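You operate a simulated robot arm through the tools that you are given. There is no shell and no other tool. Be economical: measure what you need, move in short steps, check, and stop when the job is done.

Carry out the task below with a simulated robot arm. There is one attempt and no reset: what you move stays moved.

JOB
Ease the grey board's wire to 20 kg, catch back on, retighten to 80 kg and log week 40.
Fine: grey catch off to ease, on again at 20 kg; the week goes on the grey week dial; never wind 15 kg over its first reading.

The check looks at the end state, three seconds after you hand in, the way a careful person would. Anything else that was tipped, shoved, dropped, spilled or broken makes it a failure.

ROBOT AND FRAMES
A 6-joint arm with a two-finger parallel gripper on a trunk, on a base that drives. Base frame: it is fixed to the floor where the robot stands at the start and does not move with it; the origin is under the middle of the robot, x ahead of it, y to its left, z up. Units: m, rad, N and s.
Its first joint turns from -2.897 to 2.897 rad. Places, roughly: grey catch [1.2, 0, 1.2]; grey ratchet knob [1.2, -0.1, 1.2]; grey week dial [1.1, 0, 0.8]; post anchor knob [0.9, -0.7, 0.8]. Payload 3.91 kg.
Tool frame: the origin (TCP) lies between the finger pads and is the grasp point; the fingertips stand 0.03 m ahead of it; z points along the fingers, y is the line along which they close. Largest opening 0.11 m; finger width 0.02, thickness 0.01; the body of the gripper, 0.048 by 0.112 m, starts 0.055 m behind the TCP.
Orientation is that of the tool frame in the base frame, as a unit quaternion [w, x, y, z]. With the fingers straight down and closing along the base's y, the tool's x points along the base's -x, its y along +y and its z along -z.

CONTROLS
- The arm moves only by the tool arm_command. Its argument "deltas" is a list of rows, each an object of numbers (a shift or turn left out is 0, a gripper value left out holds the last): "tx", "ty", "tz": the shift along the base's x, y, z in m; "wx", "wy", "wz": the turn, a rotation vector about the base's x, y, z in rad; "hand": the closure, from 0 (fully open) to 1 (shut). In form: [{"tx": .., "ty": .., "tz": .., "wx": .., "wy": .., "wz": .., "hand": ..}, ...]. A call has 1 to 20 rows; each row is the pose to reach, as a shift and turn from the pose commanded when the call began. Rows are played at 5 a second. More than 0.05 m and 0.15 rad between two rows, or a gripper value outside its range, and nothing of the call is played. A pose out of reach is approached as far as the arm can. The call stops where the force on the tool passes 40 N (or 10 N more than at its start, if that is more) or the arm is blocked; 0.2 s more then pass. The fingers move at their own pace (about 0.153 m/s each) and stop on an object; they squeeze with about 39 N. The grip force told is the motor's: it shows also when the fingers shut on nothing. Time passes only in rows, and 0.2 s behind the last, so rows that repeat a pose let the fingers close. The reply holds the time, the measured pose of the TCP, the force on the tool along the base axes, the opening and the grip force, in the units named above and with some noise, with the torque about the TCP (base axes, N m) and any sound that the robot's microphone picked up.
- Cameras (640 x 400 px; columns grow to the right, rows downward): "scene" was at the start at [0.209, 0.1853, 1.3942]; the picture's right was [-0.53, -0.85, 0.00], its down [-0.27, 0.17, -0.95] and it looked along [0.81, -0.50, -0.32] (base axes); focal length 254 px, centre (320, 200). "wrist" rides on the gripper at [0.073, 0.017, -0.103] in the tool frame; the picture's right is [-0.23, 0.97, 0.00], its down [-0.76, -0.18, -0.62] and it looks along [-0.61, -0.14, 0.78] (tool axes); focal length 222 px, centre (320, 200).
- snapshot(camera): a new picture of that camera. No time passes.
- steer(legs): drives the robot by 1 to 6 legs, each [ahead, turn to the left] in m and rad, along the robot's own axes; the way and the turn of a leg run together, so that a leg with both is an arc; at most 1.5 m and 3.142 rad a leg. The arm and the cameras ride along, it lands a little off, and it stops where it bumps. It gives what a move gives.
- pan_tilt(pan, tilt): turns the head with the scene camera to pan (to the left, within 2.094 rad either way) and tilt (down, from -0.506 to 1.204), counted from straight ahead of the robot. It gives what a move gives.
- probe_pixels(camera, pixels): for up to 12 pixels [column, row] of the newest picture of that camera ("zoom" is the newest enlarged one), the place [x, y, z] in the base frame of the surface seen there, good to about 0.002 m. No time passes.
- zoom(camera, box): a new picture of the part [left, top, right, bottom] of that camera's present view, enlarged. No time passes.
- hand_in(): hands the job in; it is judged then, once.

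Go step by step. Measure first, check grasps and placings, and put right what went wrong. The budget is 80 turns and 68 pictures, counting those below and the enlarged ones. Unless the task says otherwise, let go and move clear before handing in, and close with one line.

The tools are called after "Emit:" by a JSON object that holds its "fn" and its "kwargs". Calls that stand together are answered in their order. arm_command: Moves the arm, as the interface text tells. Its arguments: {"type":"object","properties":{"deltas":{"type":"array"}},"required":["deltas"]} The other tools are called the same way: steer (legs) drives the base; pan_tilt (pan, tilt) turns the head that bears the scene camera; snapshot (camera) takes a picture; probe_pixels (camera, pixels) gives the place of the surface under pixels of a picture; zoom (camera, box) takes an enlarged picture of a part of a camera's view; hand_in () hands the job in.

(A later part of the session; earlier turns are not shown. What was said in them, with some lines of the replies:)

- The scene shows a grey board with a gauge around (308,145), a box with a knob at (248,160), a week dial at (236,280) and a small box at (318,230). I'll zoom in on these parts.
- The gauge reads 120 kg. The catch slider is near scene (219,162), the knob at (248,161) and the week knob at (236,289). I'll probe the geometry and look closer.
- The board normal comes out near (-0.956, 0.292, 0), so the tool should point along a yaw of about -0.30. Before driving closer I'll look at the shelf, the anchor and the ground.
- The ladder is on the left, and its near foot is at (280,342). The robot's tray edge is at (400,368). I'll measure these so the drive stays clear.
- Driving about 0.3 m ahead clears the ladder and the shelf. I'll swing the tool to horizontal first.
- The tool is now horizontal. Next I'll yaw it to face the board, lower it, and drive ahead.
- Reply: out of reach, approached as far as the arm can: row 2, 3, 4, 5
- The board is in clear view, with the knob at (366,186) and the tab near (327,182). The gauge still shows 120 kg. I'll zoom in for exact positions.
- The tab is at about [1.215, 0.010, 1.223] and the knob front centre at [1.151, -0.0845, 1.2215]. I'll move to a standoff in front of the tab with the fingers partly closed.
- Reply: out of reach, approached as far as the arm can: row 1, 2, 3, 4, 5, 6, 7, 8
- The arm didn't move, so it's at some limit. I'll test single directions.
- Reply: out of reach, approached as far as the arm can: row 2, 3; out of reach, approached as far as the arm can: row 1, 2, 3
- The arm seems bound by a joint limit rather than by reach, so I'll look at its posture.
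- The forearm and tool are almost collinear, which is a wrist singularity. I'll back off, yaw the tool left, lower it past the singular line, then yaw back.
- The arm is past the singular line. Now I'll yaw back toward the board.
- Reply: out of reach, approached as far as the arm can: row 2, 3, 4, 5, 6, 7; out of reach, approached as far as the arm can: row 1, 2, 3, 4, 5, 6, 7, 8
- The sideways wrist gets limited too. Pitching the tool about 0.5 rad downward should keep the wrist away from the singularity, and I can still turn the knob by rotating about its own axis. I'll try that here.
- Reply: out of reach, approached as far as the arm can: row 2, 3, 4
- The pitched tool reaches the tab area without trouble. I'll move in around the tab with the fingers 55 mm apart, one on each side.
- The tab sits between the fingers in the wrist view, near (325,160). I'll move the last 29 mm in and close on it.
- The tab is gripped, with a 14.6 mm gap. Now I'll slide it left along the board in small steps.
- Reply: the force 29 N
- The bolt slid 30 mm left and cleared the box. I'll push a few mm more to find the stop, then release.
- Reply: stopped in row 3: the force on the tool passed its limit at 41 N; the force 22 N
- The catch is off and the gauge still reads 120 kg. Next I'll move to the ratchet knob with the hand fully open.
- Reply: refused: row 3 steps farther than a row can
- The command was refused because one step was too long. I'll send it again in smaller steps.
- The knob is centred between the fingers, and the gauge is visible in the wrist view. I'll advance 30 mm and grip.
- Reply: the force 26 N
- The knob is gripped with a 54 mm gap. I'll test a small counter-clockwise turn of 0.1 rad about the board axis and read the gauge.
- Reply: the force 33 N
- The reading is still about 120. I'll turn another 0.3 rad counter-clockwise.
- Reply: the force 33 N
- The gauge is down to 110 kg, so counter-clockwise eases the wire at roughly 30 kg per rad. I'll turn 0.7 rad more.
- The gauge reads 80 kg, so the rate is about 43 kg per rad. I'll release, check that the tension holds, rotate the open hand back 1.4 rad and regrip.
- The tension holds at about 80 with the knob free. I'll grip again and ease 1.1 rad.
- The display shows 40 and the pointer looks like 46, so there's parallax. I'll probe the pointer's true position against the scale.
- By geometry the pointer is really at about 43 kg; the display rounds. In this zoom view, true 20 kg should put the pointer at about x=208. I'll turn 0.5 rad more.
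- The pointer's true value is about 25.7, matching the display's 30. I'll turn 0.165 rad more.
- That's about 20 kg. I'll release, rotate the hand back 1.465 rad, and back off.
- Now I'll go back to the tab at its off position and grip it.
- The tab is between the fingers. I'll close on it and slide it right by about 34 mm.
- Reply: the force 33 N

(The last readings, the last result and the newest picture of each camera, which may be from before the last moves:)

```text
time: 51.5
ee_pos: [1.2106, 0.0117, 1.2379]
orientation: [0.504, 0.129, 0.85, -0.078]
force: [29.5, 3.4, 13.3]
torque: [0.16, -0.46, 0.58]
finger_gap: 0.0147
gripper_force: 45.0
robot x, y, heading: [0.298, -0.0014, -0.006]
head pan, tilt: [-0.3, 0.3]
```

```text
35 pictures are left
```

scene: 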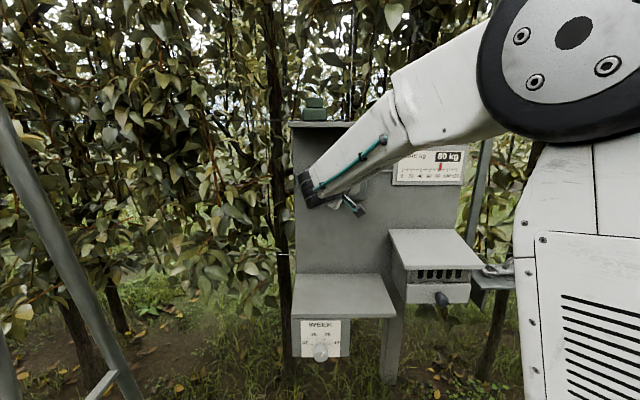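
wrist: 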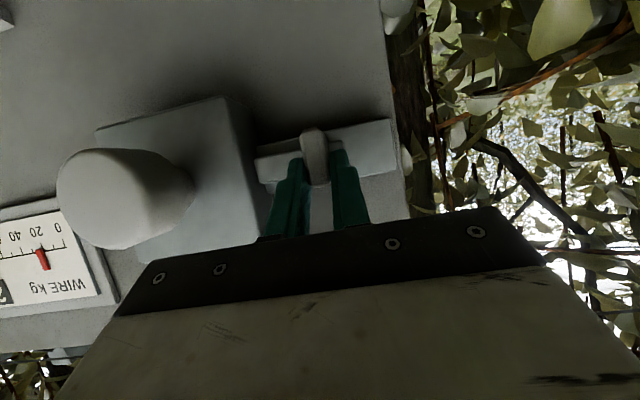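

The bolt is back at its first place and touching the box. I'll nudge it a little further to be sure, then release and return to the knob.

Emit:
{"fn": "arm_command", "kwargs": {"deltas": [{"tx": -0.001, "ty": -0.003}, {"tx": -0.001, "ty": -0.003}]}}

Emit:
{"fn": "arm_command", "kwargs": {"deltas": [{"hand": 0.5}, {"hand": 0.5}, {"tx": -0.038, "ty": 0.0117}, {"tx": -0.076, "ty": 0.0234}, {"tx": -0.095, "ty": 0.029}, {"tx": -0.105, "ty": -0.007, "tz": -0.006, "hand": 0}, {"tx": -0.115, "ty": -0.042, "tz": -0.012, "hand": 0}, {"tx": -0.126, "ty": -0.075, "tz": -0.016, "hand": 0}, {"tx": -0.126, "ty": -0.075, "tz": -0.016, "hand": 0}]}}

Emit:
{"fn": "snapshot", "kwargs": {"camera": "wrist"}}

```text
time: 52.1
ee_pos: [1.211, 0.011, 1.2378]
orientation: [0.506, 0.128, 0.85, -0.077]
force: [9.4, 10.7, -3.5]
torque: [0.02, -0.53, 0.39]
finger_gap: 0.0146
gripper_force: 45.2
robot x, y, heading: [0.2956, 0.0008, 0.0]
head pan, tilt: [-0.3, 0.3]
stopped in row 2: the force on the tool passed its limit at 43 N (the readings are from after the stop); the commanded pose is now the measured one
```

```text
time: 54.1
ee_pos: [1.0836, -0.0658, 1.22]
orientation: [0.505, 0.129, 0.85, -0.077]
force: [-0.6, 0.1, 0.1]
torque: [0.01, 0.02, 0.0]
finger_gap: 0.11
gripper_force: 0.0
robot x, y, heading: [0.2954, 0.0001, -0.002]
head pan, tilt: [-0.3, 0.3]
```

```text
34 pictures are left
```

wrist: 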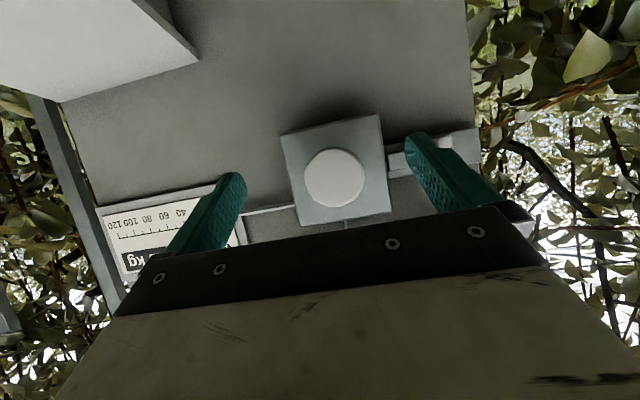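

I'm in front of the knob with the catch on. I'll advance, rotate the open hand 1.0 rad counter-clockwise, and check the catch, gauge and anchor before gripping.

Emit:
{"fn": "arm_command", "kwargs": {"deltas": [{"tx": 0.041, "ty": -0.0106}, {"tx": 0.082, "ty": -0.0212}, {"tx": 0.082, "ty": -0.0212, "wx": -0.134, "wy": 0.041}, {"tx": 0.082, "ty": -0.0212, "wx": -0.268, "wy": 0.082}, {"tx": 0.082, "ty": -0.0212, "wx": -0.4, "wy": 0.123}, {"tx": 0.082, "ty": -0.0212, "wx": -0.535, "wy": 0.163}, {"tx": 0.082, "ty": -0.0212, "wx": -0.669, "wy": 0.204}, {"tx": 0.082, "ty": -0.0212, "wx": -0.803, "wy": 0.245}, {"tx": 0.082, "ty": -0.0212, "wx": -0.937, "wy": 0.286}, {"tx": 0.082, "ty": -0.0212, "wx": -0.937, "wy": 0.286}]}}

Emit:
{"fn": "zoom", "kwargs": {"camera": "scene", "box": [384, 140, 472, 195]}}

Emit:
{"fn": "zoom", "kwargs": {"camera": "scene", "box": [480, 255, 600, 335]}}

```text
time: 56.3
ee_pos: [1.1665, -0.088, 1.2211]
orientation: [0.387, -0.124, 0.784, -0.469]
force: [-0.7, -0.2, 0.3]
torque: [-0.02, 0.03, 0.02]
finger_gap: 0.1098
gripper_force: 0.1
robot x, y, heading: [0.2944, 0.0031, 0.0]
head pan, tilt: [-0.3, 0.3]
```

```text
7.27 times, centred on (428, 168) of scene
```

zoom: 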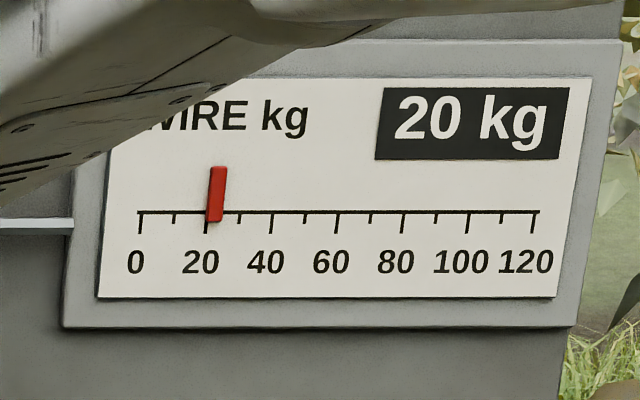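

```text
5.00 times, centred on (540, 295) of scene
```

zoom: 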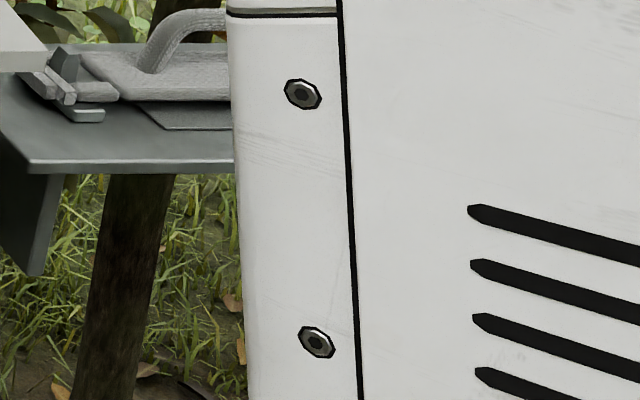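

It still reads 20 kg. I'll grip and wind 0.5 rad clockwise, then read the gauge.

Emit:
{"fn": "arm_command", "kwargs": {"deltas": [{"hand": 0.5}, {"hand": 1}, {"hand": 1}, {"wx": 0.12, "wy": -0.0365}, {"wx": 0.239, "wy": -0.073}, {"wx": 0.358, "wy": -0.1095}, {"wx": 0.478, "wy": -0.146}, {"wx": 0.478, "wy": -0.146}]}}

Emit:
{"fn": "zoom", "kwargs": {"camera": "scene", "box": [384, 140, 472, 195]}}

```text
time: 58.1
ee_pos: [1.1651, -0.0874, 1.2213]
orientation: [0.46, 0.006, 0.843, -0.277]
force: [6.1, -3.4, -12.1]
torque: [0.03, -0.01, 0.34]
finger_gap: 0.0538
gripper_force: 45.0
robot x, y, heading: [0.2954, -0.0019, -0.001]
head pan, tilt: [-0.3, 0.3]
```

```text
7.27 times, centred on (428, 168) of scene
```

zoom: 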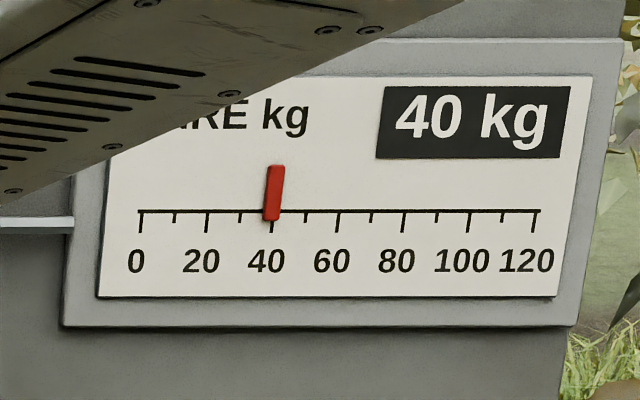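

Winding works: the pointer's true value is about 37, at 35 kg per rad. I'll wind 0.95 rad more.

Emit:
{"fn": "arm_command", "kwargs": {"deltas": [{"wx": 0.13, "wy": -0.0397}, {"wx": 0.26, "wy": -0.0794}, {"wx": 0.39, "wy": -0.119}, {"wx": 0.519, "wy": -0.1585}, {"wx": 0.649, "wy": -0.198}, {"wx": 0.779, "wy": -0.238}, {"wx": 0.908, "wy": -0.277}, {"wx": 0.908, "wy": -0.277}]}}

Emit:
{"fn": "zoom", "kwargs": {"camera": "scene", "box": [384, 140, 472, 195]}}

```text
time: 59.9
ee_pos: [1.165, -0.0887, 1.2221]
orientation: [0.517, 0.231, 0.818, 0.104]
force: [6.0, -28.8, 3.9]
torque: [-0.13, -0.98, -0.51]
finger_gap: 0.0537
gripper_force: 45.1
out of reach, approached as far as the arm can: row 7, 8
robot x, y, heading: [0.2951, 0.0018, -0.005]
head pan, tilt: [-0.3, 0.3]
```

```text
7.27 times, centred on (428, 168) of scene
```

zoom: 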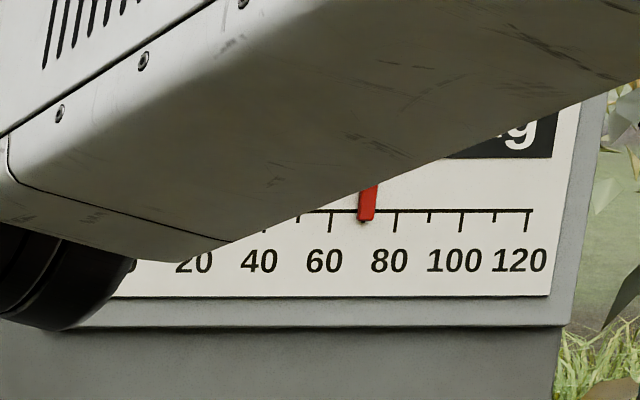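

The pointer's true value is about 68 kg and the arm hit its rotation limit. I'll release, rotate back 0.8 rad, regrip, and wind 0.3 rad.

Emit:
{"fn": "arm_command", "kwargs": {"deltas": [{"hand": 0}, {"hand": 0}, {"wx": -0.12, "wy": 0.0365}, {"wx": -0.239, "wy": 0.073}, {"wx": -0.358, "wy": 0.1095}, {"wx": -0.478, "wy": 0.146}, {"wx": -0.6, "wy": 0.183}, {"wx": -0.72, "wy": 0.22}, {"wx": -0.765, "wy": 0.234}, {"wx": -0.765, "wy": 0.234}]}}

Emit:
{"fn": "zoom", "kwargs": {"camera": "scene", "box": [384, 140, 472, 195]}}

```text
time: 62.1
ee_pos: [1.1657, -0.0865, 1.2229]
orientation: [0.467, 0.031, 0.852, -0.236]
force: [0.3, 0.1, 0.1]
torque: [-0.01, 0.02, 0.01]
finger_gap: 0.11
gripper_force: 0.1
out of reach, approached as far as the arm can: row 3
robot x, y, heading: [0.2997, 0.001, 0.004]
head pan, tilt: [-0.3, 0.3]
```

```text
7.27 times, centred on (428, 168) of scene
```

zoom: 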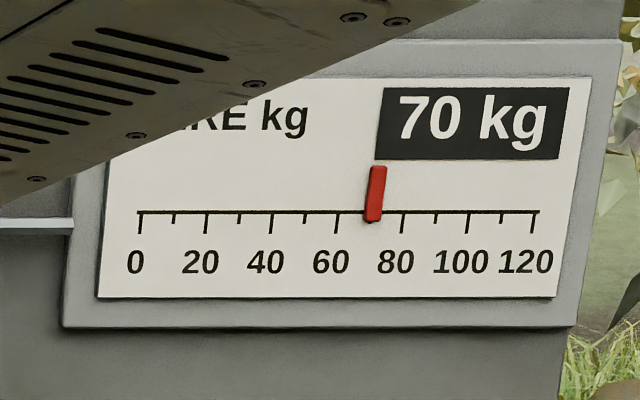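

It holds at about 68 kg. I'll grip and wind 0.33 rad.

Emit:
{"fn": "arm_command", "kwargs": {"deltas": [{"hand": 0.5}, {"hand": 1}, {"hand": 1}, {"wx": 0.105, "wy": -0.032}, {"wx": 0.21, "wy": -0.064}, {"wx": 0.315, "wy": -0.096}, {"wx": 0.315, "wy": -0.096}]}}

Emit:
{"fn": "zoom", "kwargs": {"camera": "scene", "box": [384, 140, 472, 195]}}

```text
time: 63.7
ee_pos: [1.1658, -0.0868, 1.2218]
orientation: [0.498, 0.116, 0.854, -0.097]
force: [-0.3, 0.3, 2.3]
torque: [-0.11, -0.34, 0.43]
finger_gap: 0.0531
gripper_force: 44.9
robot x, y, heading: [0.2967, 0.0024, -0.002]
head pan, tilt: [-0.3, 0.3]
```

```text
7.27 times, centred on (428, 168) of scene
```

zoom: 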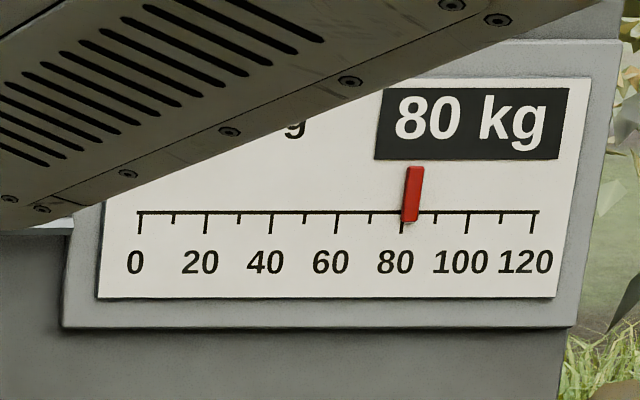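

The pointer's true value is about 80 kg and the display agrees. I'll release and back off, then check the catch and gauge.

Emit:
{"fn": "arm_command", "kwargs": {"deltas": [{"hand": 0}, {"hand": 0}, {"tx": -0.04, "ty": 0.0122}, {"tx": -0.08, "ty": 0.0244}, {"tx": -0.12, "ty": 0.0366}, {"tx": -0.16, "ty": 0.0488}, {"tx": -0.2, "ty": 0.061}, {"tx": -0.22, "ty": 0.067}, {"tx": -0.22, "ty": 0.067}]}}

Emit:
{"fn": "snapshot", "kwargs": {"camera": "scene"}}

Emit:
{"fn": "snapshot", "kwargs": {"camera": "wrist"}}

```text
time: 65.7
ee_pos: [0.9441, -0.0201, 1.223]
orientation: [0.497, 0.115, 0.855, -0.097]
force: [-0.4, 0.4, -0.7]
torque: [0.01, -0.01, 0.0]
finger_gap: 0.1101
gripper_force: 0.2
robot x, y, heading: [0.2943, -0.0009, -0.0]
head pan, tilt: [-0.3, 0.3]
```

```text
27 pictures are left
```

scene: 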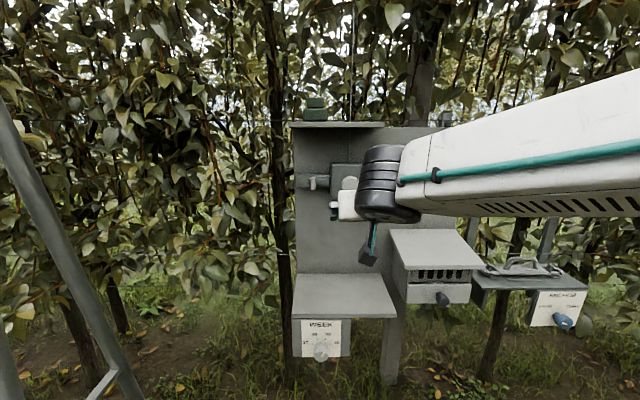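

```text
26 pictures are left
```

wrist: 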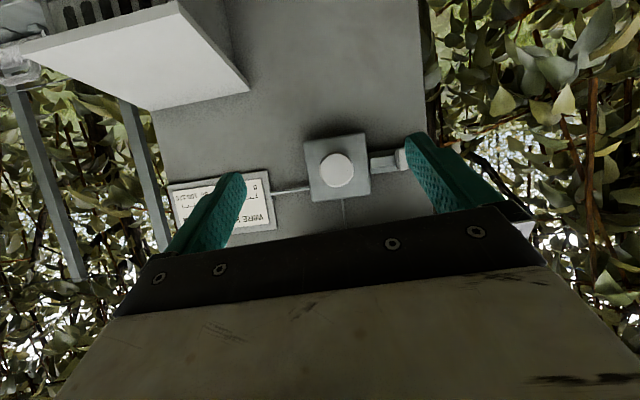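

The knob is free. Now for the week dial, near scene (321,352); I'll zoom in and probe it.

Emit:
{"fn": "zoom", "kwargs": {"camera": "scene", "box": [288, 310, 360, 365]}}

Emit:
{"fn": "zoom", "kwargs": {"camera": "scene", "box": [516, 280, 596, 340]}}

Emit:
{"fn": "probe_pixels", "kwargs": {"camera": "scene", "pixels": [[321, 353], [317, 351], [325, 351], [321, 345], [305, 345], [338, 345], [322, 324], [346, 340], [297, 316], [393, 315]]}}

```text
7.27 times, centred on (324, 338) of scene
```

zoom: 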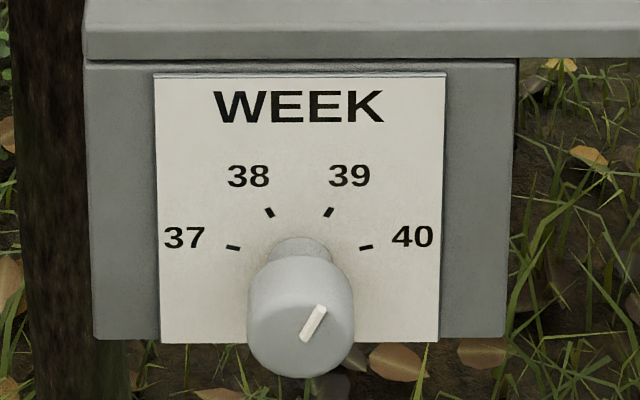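

```text
6.67 times, centred on (556, 310) of scene
```

zoom: 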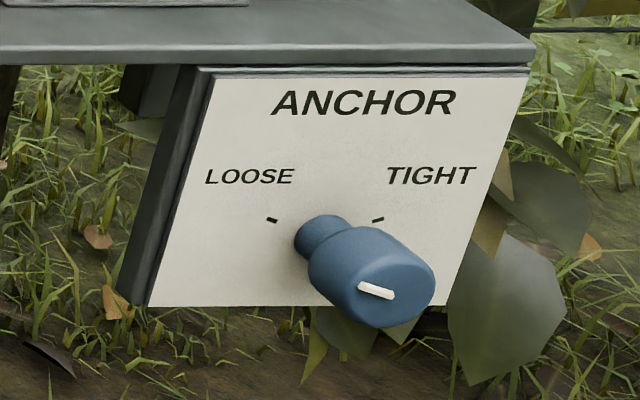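

```text
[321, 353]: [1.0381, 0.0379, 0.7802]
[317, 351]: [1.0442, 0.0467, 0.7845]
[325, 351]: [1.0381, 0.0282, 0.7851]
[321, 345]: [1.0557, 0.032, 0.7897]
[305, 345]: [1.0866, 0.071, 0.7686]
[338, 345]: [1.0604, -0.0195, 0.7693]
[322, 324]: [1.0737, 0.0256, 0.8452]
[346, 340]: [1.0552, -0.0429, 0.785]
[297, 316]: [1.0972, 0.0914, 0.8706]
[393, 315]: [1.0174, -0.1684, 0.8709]
```

The dial points to 39, and week 40 is 50° further clockwise. I'll probe exact points to find the knob axis.

Emit:
{"fn": "zoom", "kwargs": {"camera": "scene", "box": [288, 310, 360, 365]}}

Emit:
{"fn": "probe_pixels", "kwargs": {"camera": "zoom", "pixels": [[233, 248], [270, 212], [328, 212], [366, 247], [300, 300], [300, 365], [262, 330], [340, 330], [300, 246], [300, 270], [170, 300], [430, 300]]}}

```text
7.27 times, centred on (324, 338) of scene
```

zoom: 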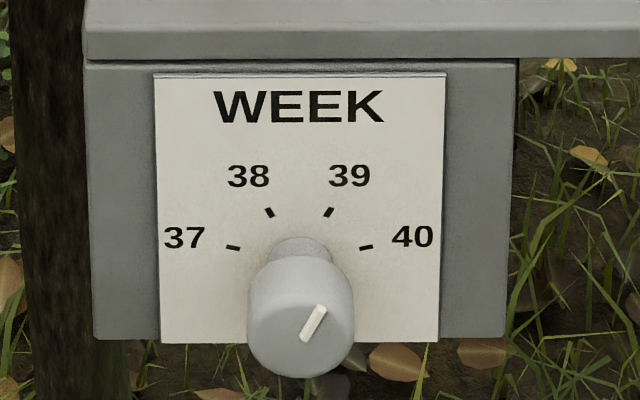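

```text
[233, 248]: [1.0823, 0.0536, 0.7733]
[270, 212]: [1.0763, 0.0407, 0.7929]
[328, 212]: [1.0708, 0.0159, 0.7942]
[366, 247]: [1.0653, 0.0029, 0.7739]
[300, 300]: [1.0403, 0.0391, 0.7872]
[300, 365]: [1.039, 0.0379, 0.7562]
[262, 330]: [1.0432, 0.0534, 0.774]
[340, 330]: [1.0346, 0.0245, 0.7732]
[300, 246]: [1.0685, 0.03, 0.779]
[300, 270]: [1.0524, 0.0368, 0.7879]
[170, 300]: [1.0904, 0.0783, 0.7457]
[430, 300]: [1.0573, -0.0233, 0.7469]
```

The knob axis is at about u=0.340, z=0.769, and its face is at a=0.983. I'll lower in front of it and pitch the tool to about 1.0 rad.

Emit:
{"fn": "arm_command", "kwargs": {"deltas": [{"tx": -0.001, "ty": 0.009, "tz": -0.04, "wx": 0.02, "wy": 0.046}, {"tx": -0.003, "ty": 0.018, "tz": -0.08, "wx": 0.04, "wy": 0.092}, {"tx": -0.004, "ty": 0.027, "tz": -0.12, "wx": 0.06, "wy": 0.139}, {"tx": -0.005, "ty": 0.036, "tz": -0.16, "wx": 0.08, "wy": 0.185}, {"tx": -0.006, "ty": 0.045, "tz": -0.2, "wx": 0.1, "wy": 0.231}, {"tx": -0.008, "ty": 0.054, "tz": -0.24, "wx": 0.119, "wy": 0.277}, {"tx": -0.009, "ty": 0.063, "tz": -0.28, "wx": 0.139, "wy": 0.323}, {"tx": -0.01, "ty": 0.072, "tz": -0.32, "wx": 0.159, "wy": 0.37}, {"tx": -0.012, "ty": 0.081, "tz": -0.36, "wx": 0.179, "wy": 0.416}, {"tx": -0.013, "ty": 0.091, "tz": -0.4, "wx": 0.199, "wy": 0.462}, {"tx": -0.013, "ty": 0.091, "tz": -0.4, "wx": 0.199, "wy": 0.462}]}}

Emit:
{"fn": "snapshot", "kwargs": {"camera": "wrist"}}

Emit:
{"fn": "snapshot", "kwargs": {"camera": "scene"}}

```text
time: 68.1
ee_pos: [0.9345, 0.0701, 0.8223]
orientation: [0.274, 0.139, 0.951, -0.038]
force: [-0.5, -0.3, 0.2]
torque: [0.02, 0.02, 0.02]
finger_gap: 0.1098
gripper_force: 0.1
out of reach, approached as far as the arm can: row 5, 6, 7, 8, 9
robot x, y, heading: [0.2974, -0.0037, -0.005]
head pan, tilt: [-0.3, 0.3]
```

```text
22 pictures are left
```

wrist: 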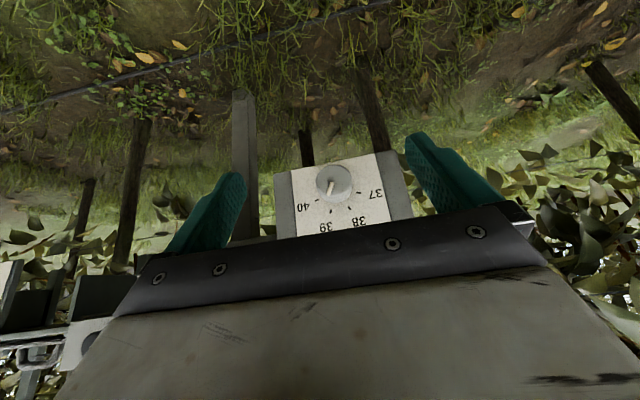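

```text
21 pictures are left
```

scene: 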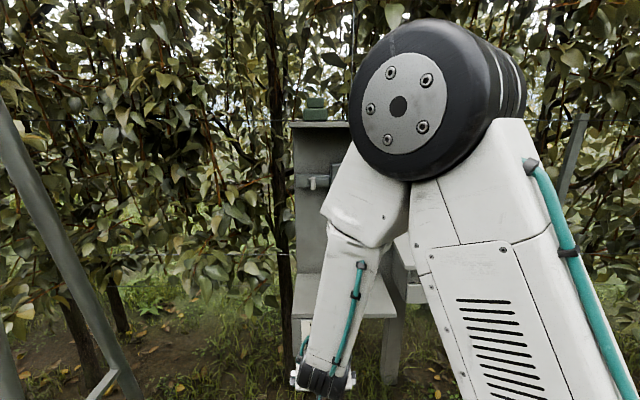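

I'm at pitch 1.0 with the dial in view. Now I'll pre-roll the tool -0.6 rad about the dial axis.

Emit:
{"fn": "arm_command", "kwargs": {"deltas": [{"wx": -0.115, "wy": 0.035}, {"wx": -0.229, "wy": 0.07}, {"wx": -0.344, "wy": 0.105}, {"wx": -0.459, "wy": 0.14}, {"wx": -0.574, "wy": 0.175}, {"wx": -0.574, "wy": 0.175}]}}

Emit:
{"fn": "snapshot", "kwargs": {"camera": "wrist"}}

```text
time: 69.5
ee_pos: [0.9313, 0.0718, 0.8219]
orientation: [0.219, 0.052, 0.922, -0.316]
force: [-0.3, -0.4, -0.1]
torque: [0.02, 0.01, 0.01]
finger_gap: 0.11
gripper_force: 0.0
robot x, y, heading: [0.2992, 0.0033, -0.002]
head pan, tilt: [-0.3, 0.3]
```

```text
20 pictures are left
```

wrist: 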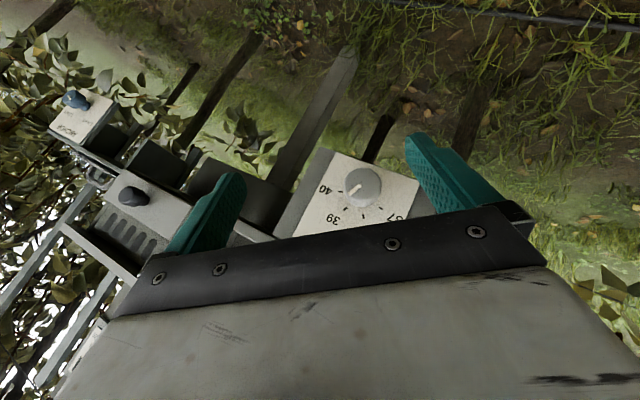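

Now I'll lower to the knob axis height and advance to it.

Emit:
{"fn": "arm_command", "kwargs": {"deltas": [{"tz": -0.026}, {"tz": -0.053}, {"tx": 0.037, "ty": -0.0113, "tz": -0.053}, {"tx": 0.073, "ty": -0.0224, "tz": -0.053}, {"tx": 0.092, "ty": -0.0285, "tz": -0.053}, {"tx": 0.092, "ty": -0.0285, "tz": -0.053}]}}

Emit:
{"fn": "snapshot", "kwargs": {"camera": "wrist"}}

```text
time: 70.9
ee_pos: [1.0233, 0.0386, 0.7707]
orientation: [0.219, 0.052, 0.922, -0.316]
force: [-0.4, -0.7, 0.1]
torque: [0.0, 0.0, -0.03]
finger_gap: 0.11
gripper_force: 0.0
robot x, y, heading: [0.3009, -0.0001, -0.004]
head pan, tilt: [-0.3, 0.3]
```

```text
19 pictures are left
```

wrist: 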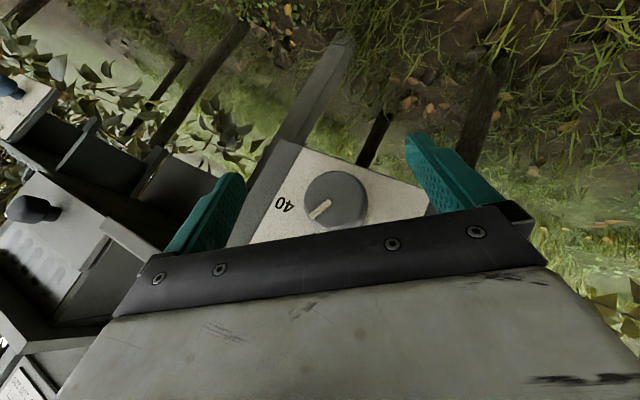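

The knob is between the fingers, slightly toward the left finger. I'll correct by 4 mm, advance 18 mm and close.

Emit:
{"fn": "arm_command", "kwargs": {"deltas": [{"tx": 0.0013, "ty": 0.0043, "tz": -0.001}, {"tx": 0.0185, "ty": -0.001, "tz": -0.001}, {"tx": 0.0185, "ty": -0.001, "tz": -0.001, "hand": 0.5}, {"tx": 0.0185, "ty": -0.001, "tz": -0.001, "hand": 1}, {"tx": 0.0185, "ty": -0.001, "tz": -0.001, "hand": 1}, {"tx": 0.0185, "ty": -0.001, "tz": -0.001, "hand": 1}]}}

Emit:
{"fn": "snapshot", "kwargs": {"camera": "wrist"}}

```text
time: 72.3
ee_pos: [1.0421, 0.0384, 0.7687]
orientation: [0.219, 0.052, 0.922, -0.316]
force: [-0.8, -4.5, 3.1]
torque: [-0.01, -0.13, -0.1]
finger_gap: 0.0409
gripper_force: 44.8
robot x, y, heading: [0.2947, 0.0013, 0.0]
head pan, tilt: [-0.3, 0.3]
```

```text
18 pictures are left
```

wrist: 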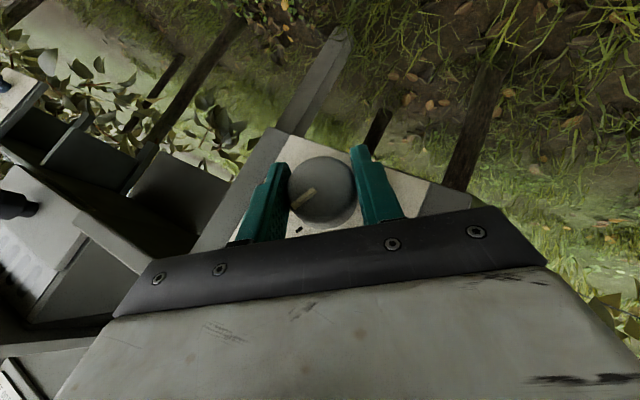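

The grip is good, with a 41 mm gap. I'll turn 0.873 rad clockwise about the dial axis.

Emit:
{"fn": "arm_command", "kwargs": {"deltas": [{"wx": 0.119, "wy": -0.0364}, {"wx": 0.238, "wy": -0.0728}, {"wx": 0.357, "wy": -0.109}, {"wx": 0.477, "wy": -0.1456}, {"wx": 0.596, "wy": -0.182}, {"wx": 0.715, "wy": -0.218}, {"wx": 0.834, "wy": -0.255}, {"wx": 0.834, "wy": -0.255}]}}

Emit:
{"fn": "snapshot", "kwargs": {"camera": "wrist"}}

```text
time: 73.6
ee_pos: [1.0418, 0.0381, 0.7674]
orientation: [0.272, 0.15, 0.95, -0.018]
force: [-0.1, -12.1, -0.3]
torque: [-0.23, -0.77, -0.48]
finger_gap: 0.0408
gripper_force: 45.0
out of reach, approached as far as the arm can: row 6
robot x, y, heading: [0.3006, 0.0003, -0.004]
head pan, tilt: [-0.3, 0.3]
stopped in row 6: the force on the tool passed its limit at 72 N (the readings are from after the stop); the commanded pose is now the measured one
```

```text
17 pictures are left
```

wrist: 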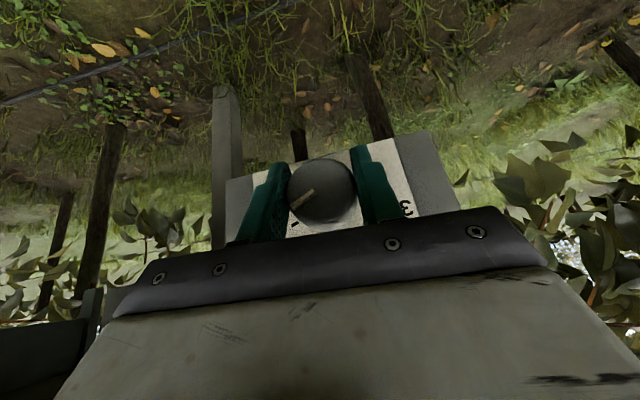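

It turned about 0.64 rad before hitting the wrist limit. I'll release, roll back 0.5 rad, and look at the pointer.

Emit:
{"fn": "arm_command", "kwargs": {"deltas": [{"hand": 0}, {"hand": 0}, {"wx": -0.119, "wy": 0.0364}, {"wx": -0.238, "wy": 0.0728}, {"wx": -0.357, "wy": 0.109}, {"wx": -0.477, "wy": 0.1456}, {"wx": -0.477, "wy": 0.1456}]}}

Emit:
{"fn": "snapshot", "kwargs": {"camera": "wrist"}}

Emit:
{"fn": "zoom", "kwargs": {"camera": "wrist", "box": [240, 120, 432, 240]}}

```text
time: 75.2
ee_pos: [1.0405, 0.0404, 0.7676]
orientation: [0.23, 0.079, 0.937, -0.253]
force: [0.1, 0.7, 0.3]
torque: [0.01, 0.01, -0.01]
finger_gap: 0.11
gripper_force: 0.0
robot x, y, heading: [0.2968, -0.0012, -0.008]
head pan, tilt: [-0.3, 0.3]
```

```text
16 pictures are left
```

wrist: 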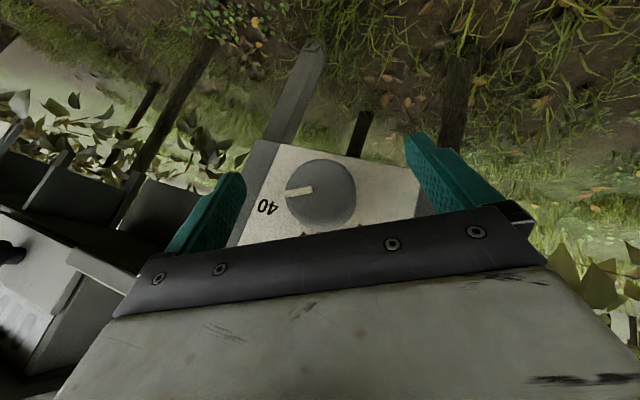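

```text
3.33 times, centred on (336, 180) of wrist
```

zoom: 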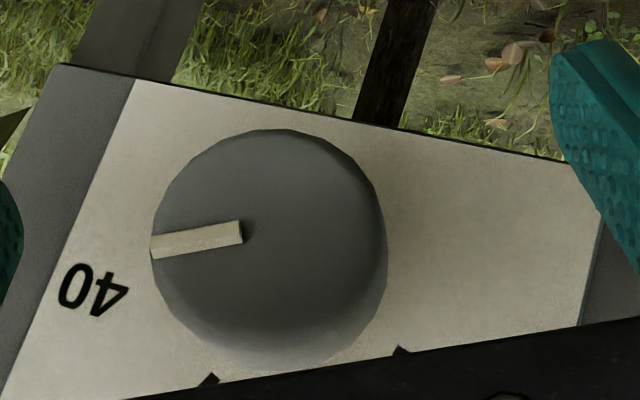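

I'll probe the mark's ends to get its actual angle.

Emit:
{"fn": "probe_pixels", "kwargs": {"camera": "zoom", "pixels": [[165, 243], [180, 241], [200, 238], [220, 235], [236, 232], [260, 180], [320, 230], [280, 290]]}}

```text
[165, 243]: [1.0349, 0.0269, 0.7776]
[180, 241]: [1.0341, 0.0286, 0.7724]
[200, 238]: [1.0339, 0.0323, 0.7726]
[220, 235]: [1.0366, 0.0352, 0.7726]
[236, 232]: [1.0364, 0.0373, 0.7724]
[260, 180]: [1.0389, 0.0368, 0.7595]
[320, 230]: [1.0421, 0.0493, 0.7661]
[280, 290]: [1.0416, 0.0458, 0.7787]
```

The mark sits at about 62°, matching the 0.64 rad turned, so about 0.23 rad remains. I'll regrip and turn that much.

Emit:
{"fn": "arm_command", "kwargs": {"deltas": [{"ty": -0.002, "tz": 0.001, "hand": 0.5}, {"ty": -0.002, "tz": 0.001, "hand": 1}, {"ty": -0.002, "tz": 0.001, "hand": 1}, {"ty": -0.002, "tz": 0.001, "hand": 1, "wx": 0.073, "wy": -0.0224}, {"ty": -0.002, "tz": 0.001, "hand": 1, "wx": 0.147, "wy": -0.045}, {"ty": -0.002, "tz": 0.001, "hand": 1, "wx": 0.22, "wy": -0.067}, {"ty": -0.002, "tz": 0.001, "hand": 1, "wx": 0.22, "wy": -0.067}]}}

Emit:
{"fn": "arm_command", "kwargs": {"deltas": [{"hand": 0}, {"hand": 0}, {"tx": -0.04, "ty": 0.0122}, {"tx": -0.08, "ty": 0.0244}, {"tx": -0.12, "ty": 0.0366}, {"tx": -0.13, "ty": 0.0066, "tz": 0.03}, {"tx": -0.13, "ty": -0.035, "tz": 0.05}, {"tx": -0.13, "ty": -0.08, "tz": 0.07}, {"tx": -0.13, "ty": -0.12, "tz": 0.09}, {"tx": -0.13, "ty": -0.16, "tz": 0.11}, {"tx": -0.13, "ty": -0.2, "tz": 0.13}, {"tx": -0.13, "ty": -0.2, "tz": 0.13}]}}

Emit:
{"fn": "snapshot", "kwargs": {"camera": "scene"}}

```text
time: 76.8
ee_pos: [1.0415, 0.0381, 0.7672]
orientation: [0.25, 0.111, 0.951, -0.145]
force: [-3.3, 17.9, -22.3]
torque: [-0.83, 0.1, 0.6]
finger_gap: 0.0405
gripper_force: 44.8
robot x, y, heading: [0.296, -0.0044, -0.007]
head pan, tilt: [-0.3, 0.3]
```

```text
time: 79.4
ee_pos: [0.9371, -0.1696, 0.9016]
orientation: [0.25, 0.112, 0.951, -0.145]
force: [-0.3, 0.6, 0.0]
torque: [0.02, 0.0, -0.02]
finger_gap: 0.1101
gripper_force: 0.0
out of reach, approached as far as the arm can: row 7, 8, 9, 10, 11, 12
robot x, y, heading: [0.2975, -0.0003, -0.003]
head pan, tilt: [-0.3, 0.3]
```

```text
14 pictures are left
```

scene: 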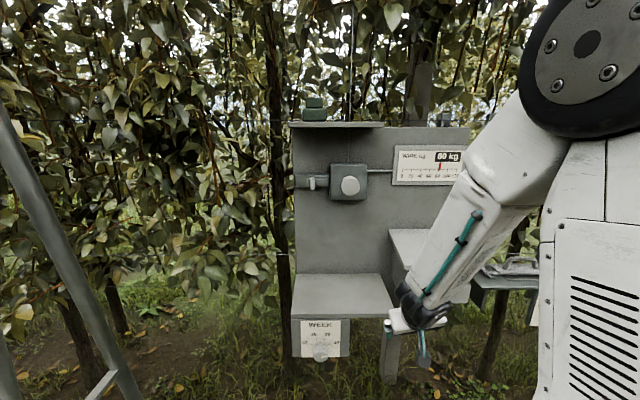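

The hand is clear and the gauge shows 80. I'll zoom on the week dial and on the catch and gauge.

Emit:
{"fn": "zoom", "kwargs": {"camera": "scene", "box": [300, 325, 348, 365]}}

Emit:
{"fn": "zoom", "kwargs": {"camera": "scene", "box": [290, 130, 474, 220]}}

```text
10.00 times, centred on (324, 345) of scene
```

zoom: 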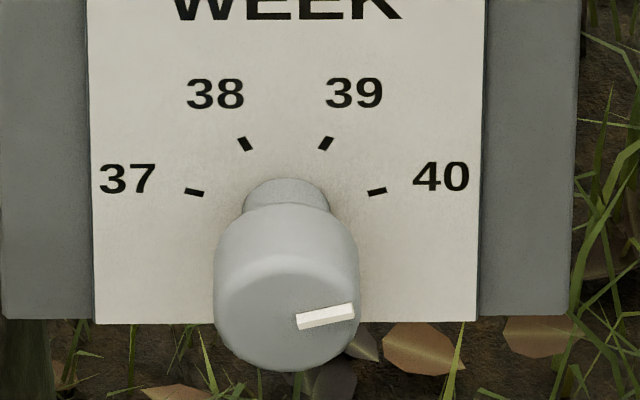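

```text
3.48 times, centred on (382, 175) of scene
```

zoom: 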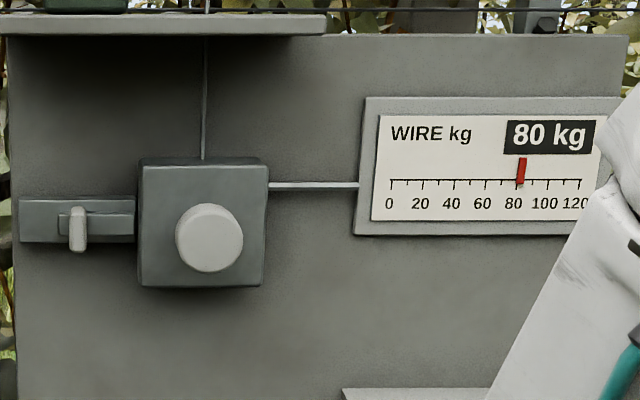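

The dial mark has the same slope as the 40 tick, the catch bolt is home against the box, the gauge reads 80 kg, and the arm is clear. I'm handing in.

Emit:
{"fn": "hand_in", "kwargs": {}}

```text
The job is handed in.
```

I eased the grey board's wire from 120 kg to 20 kg with the catch off, put the catch back on, and retightened it to 80 kg. The week dial is on 40, the wire never went above its first reading, and the job is handed in.
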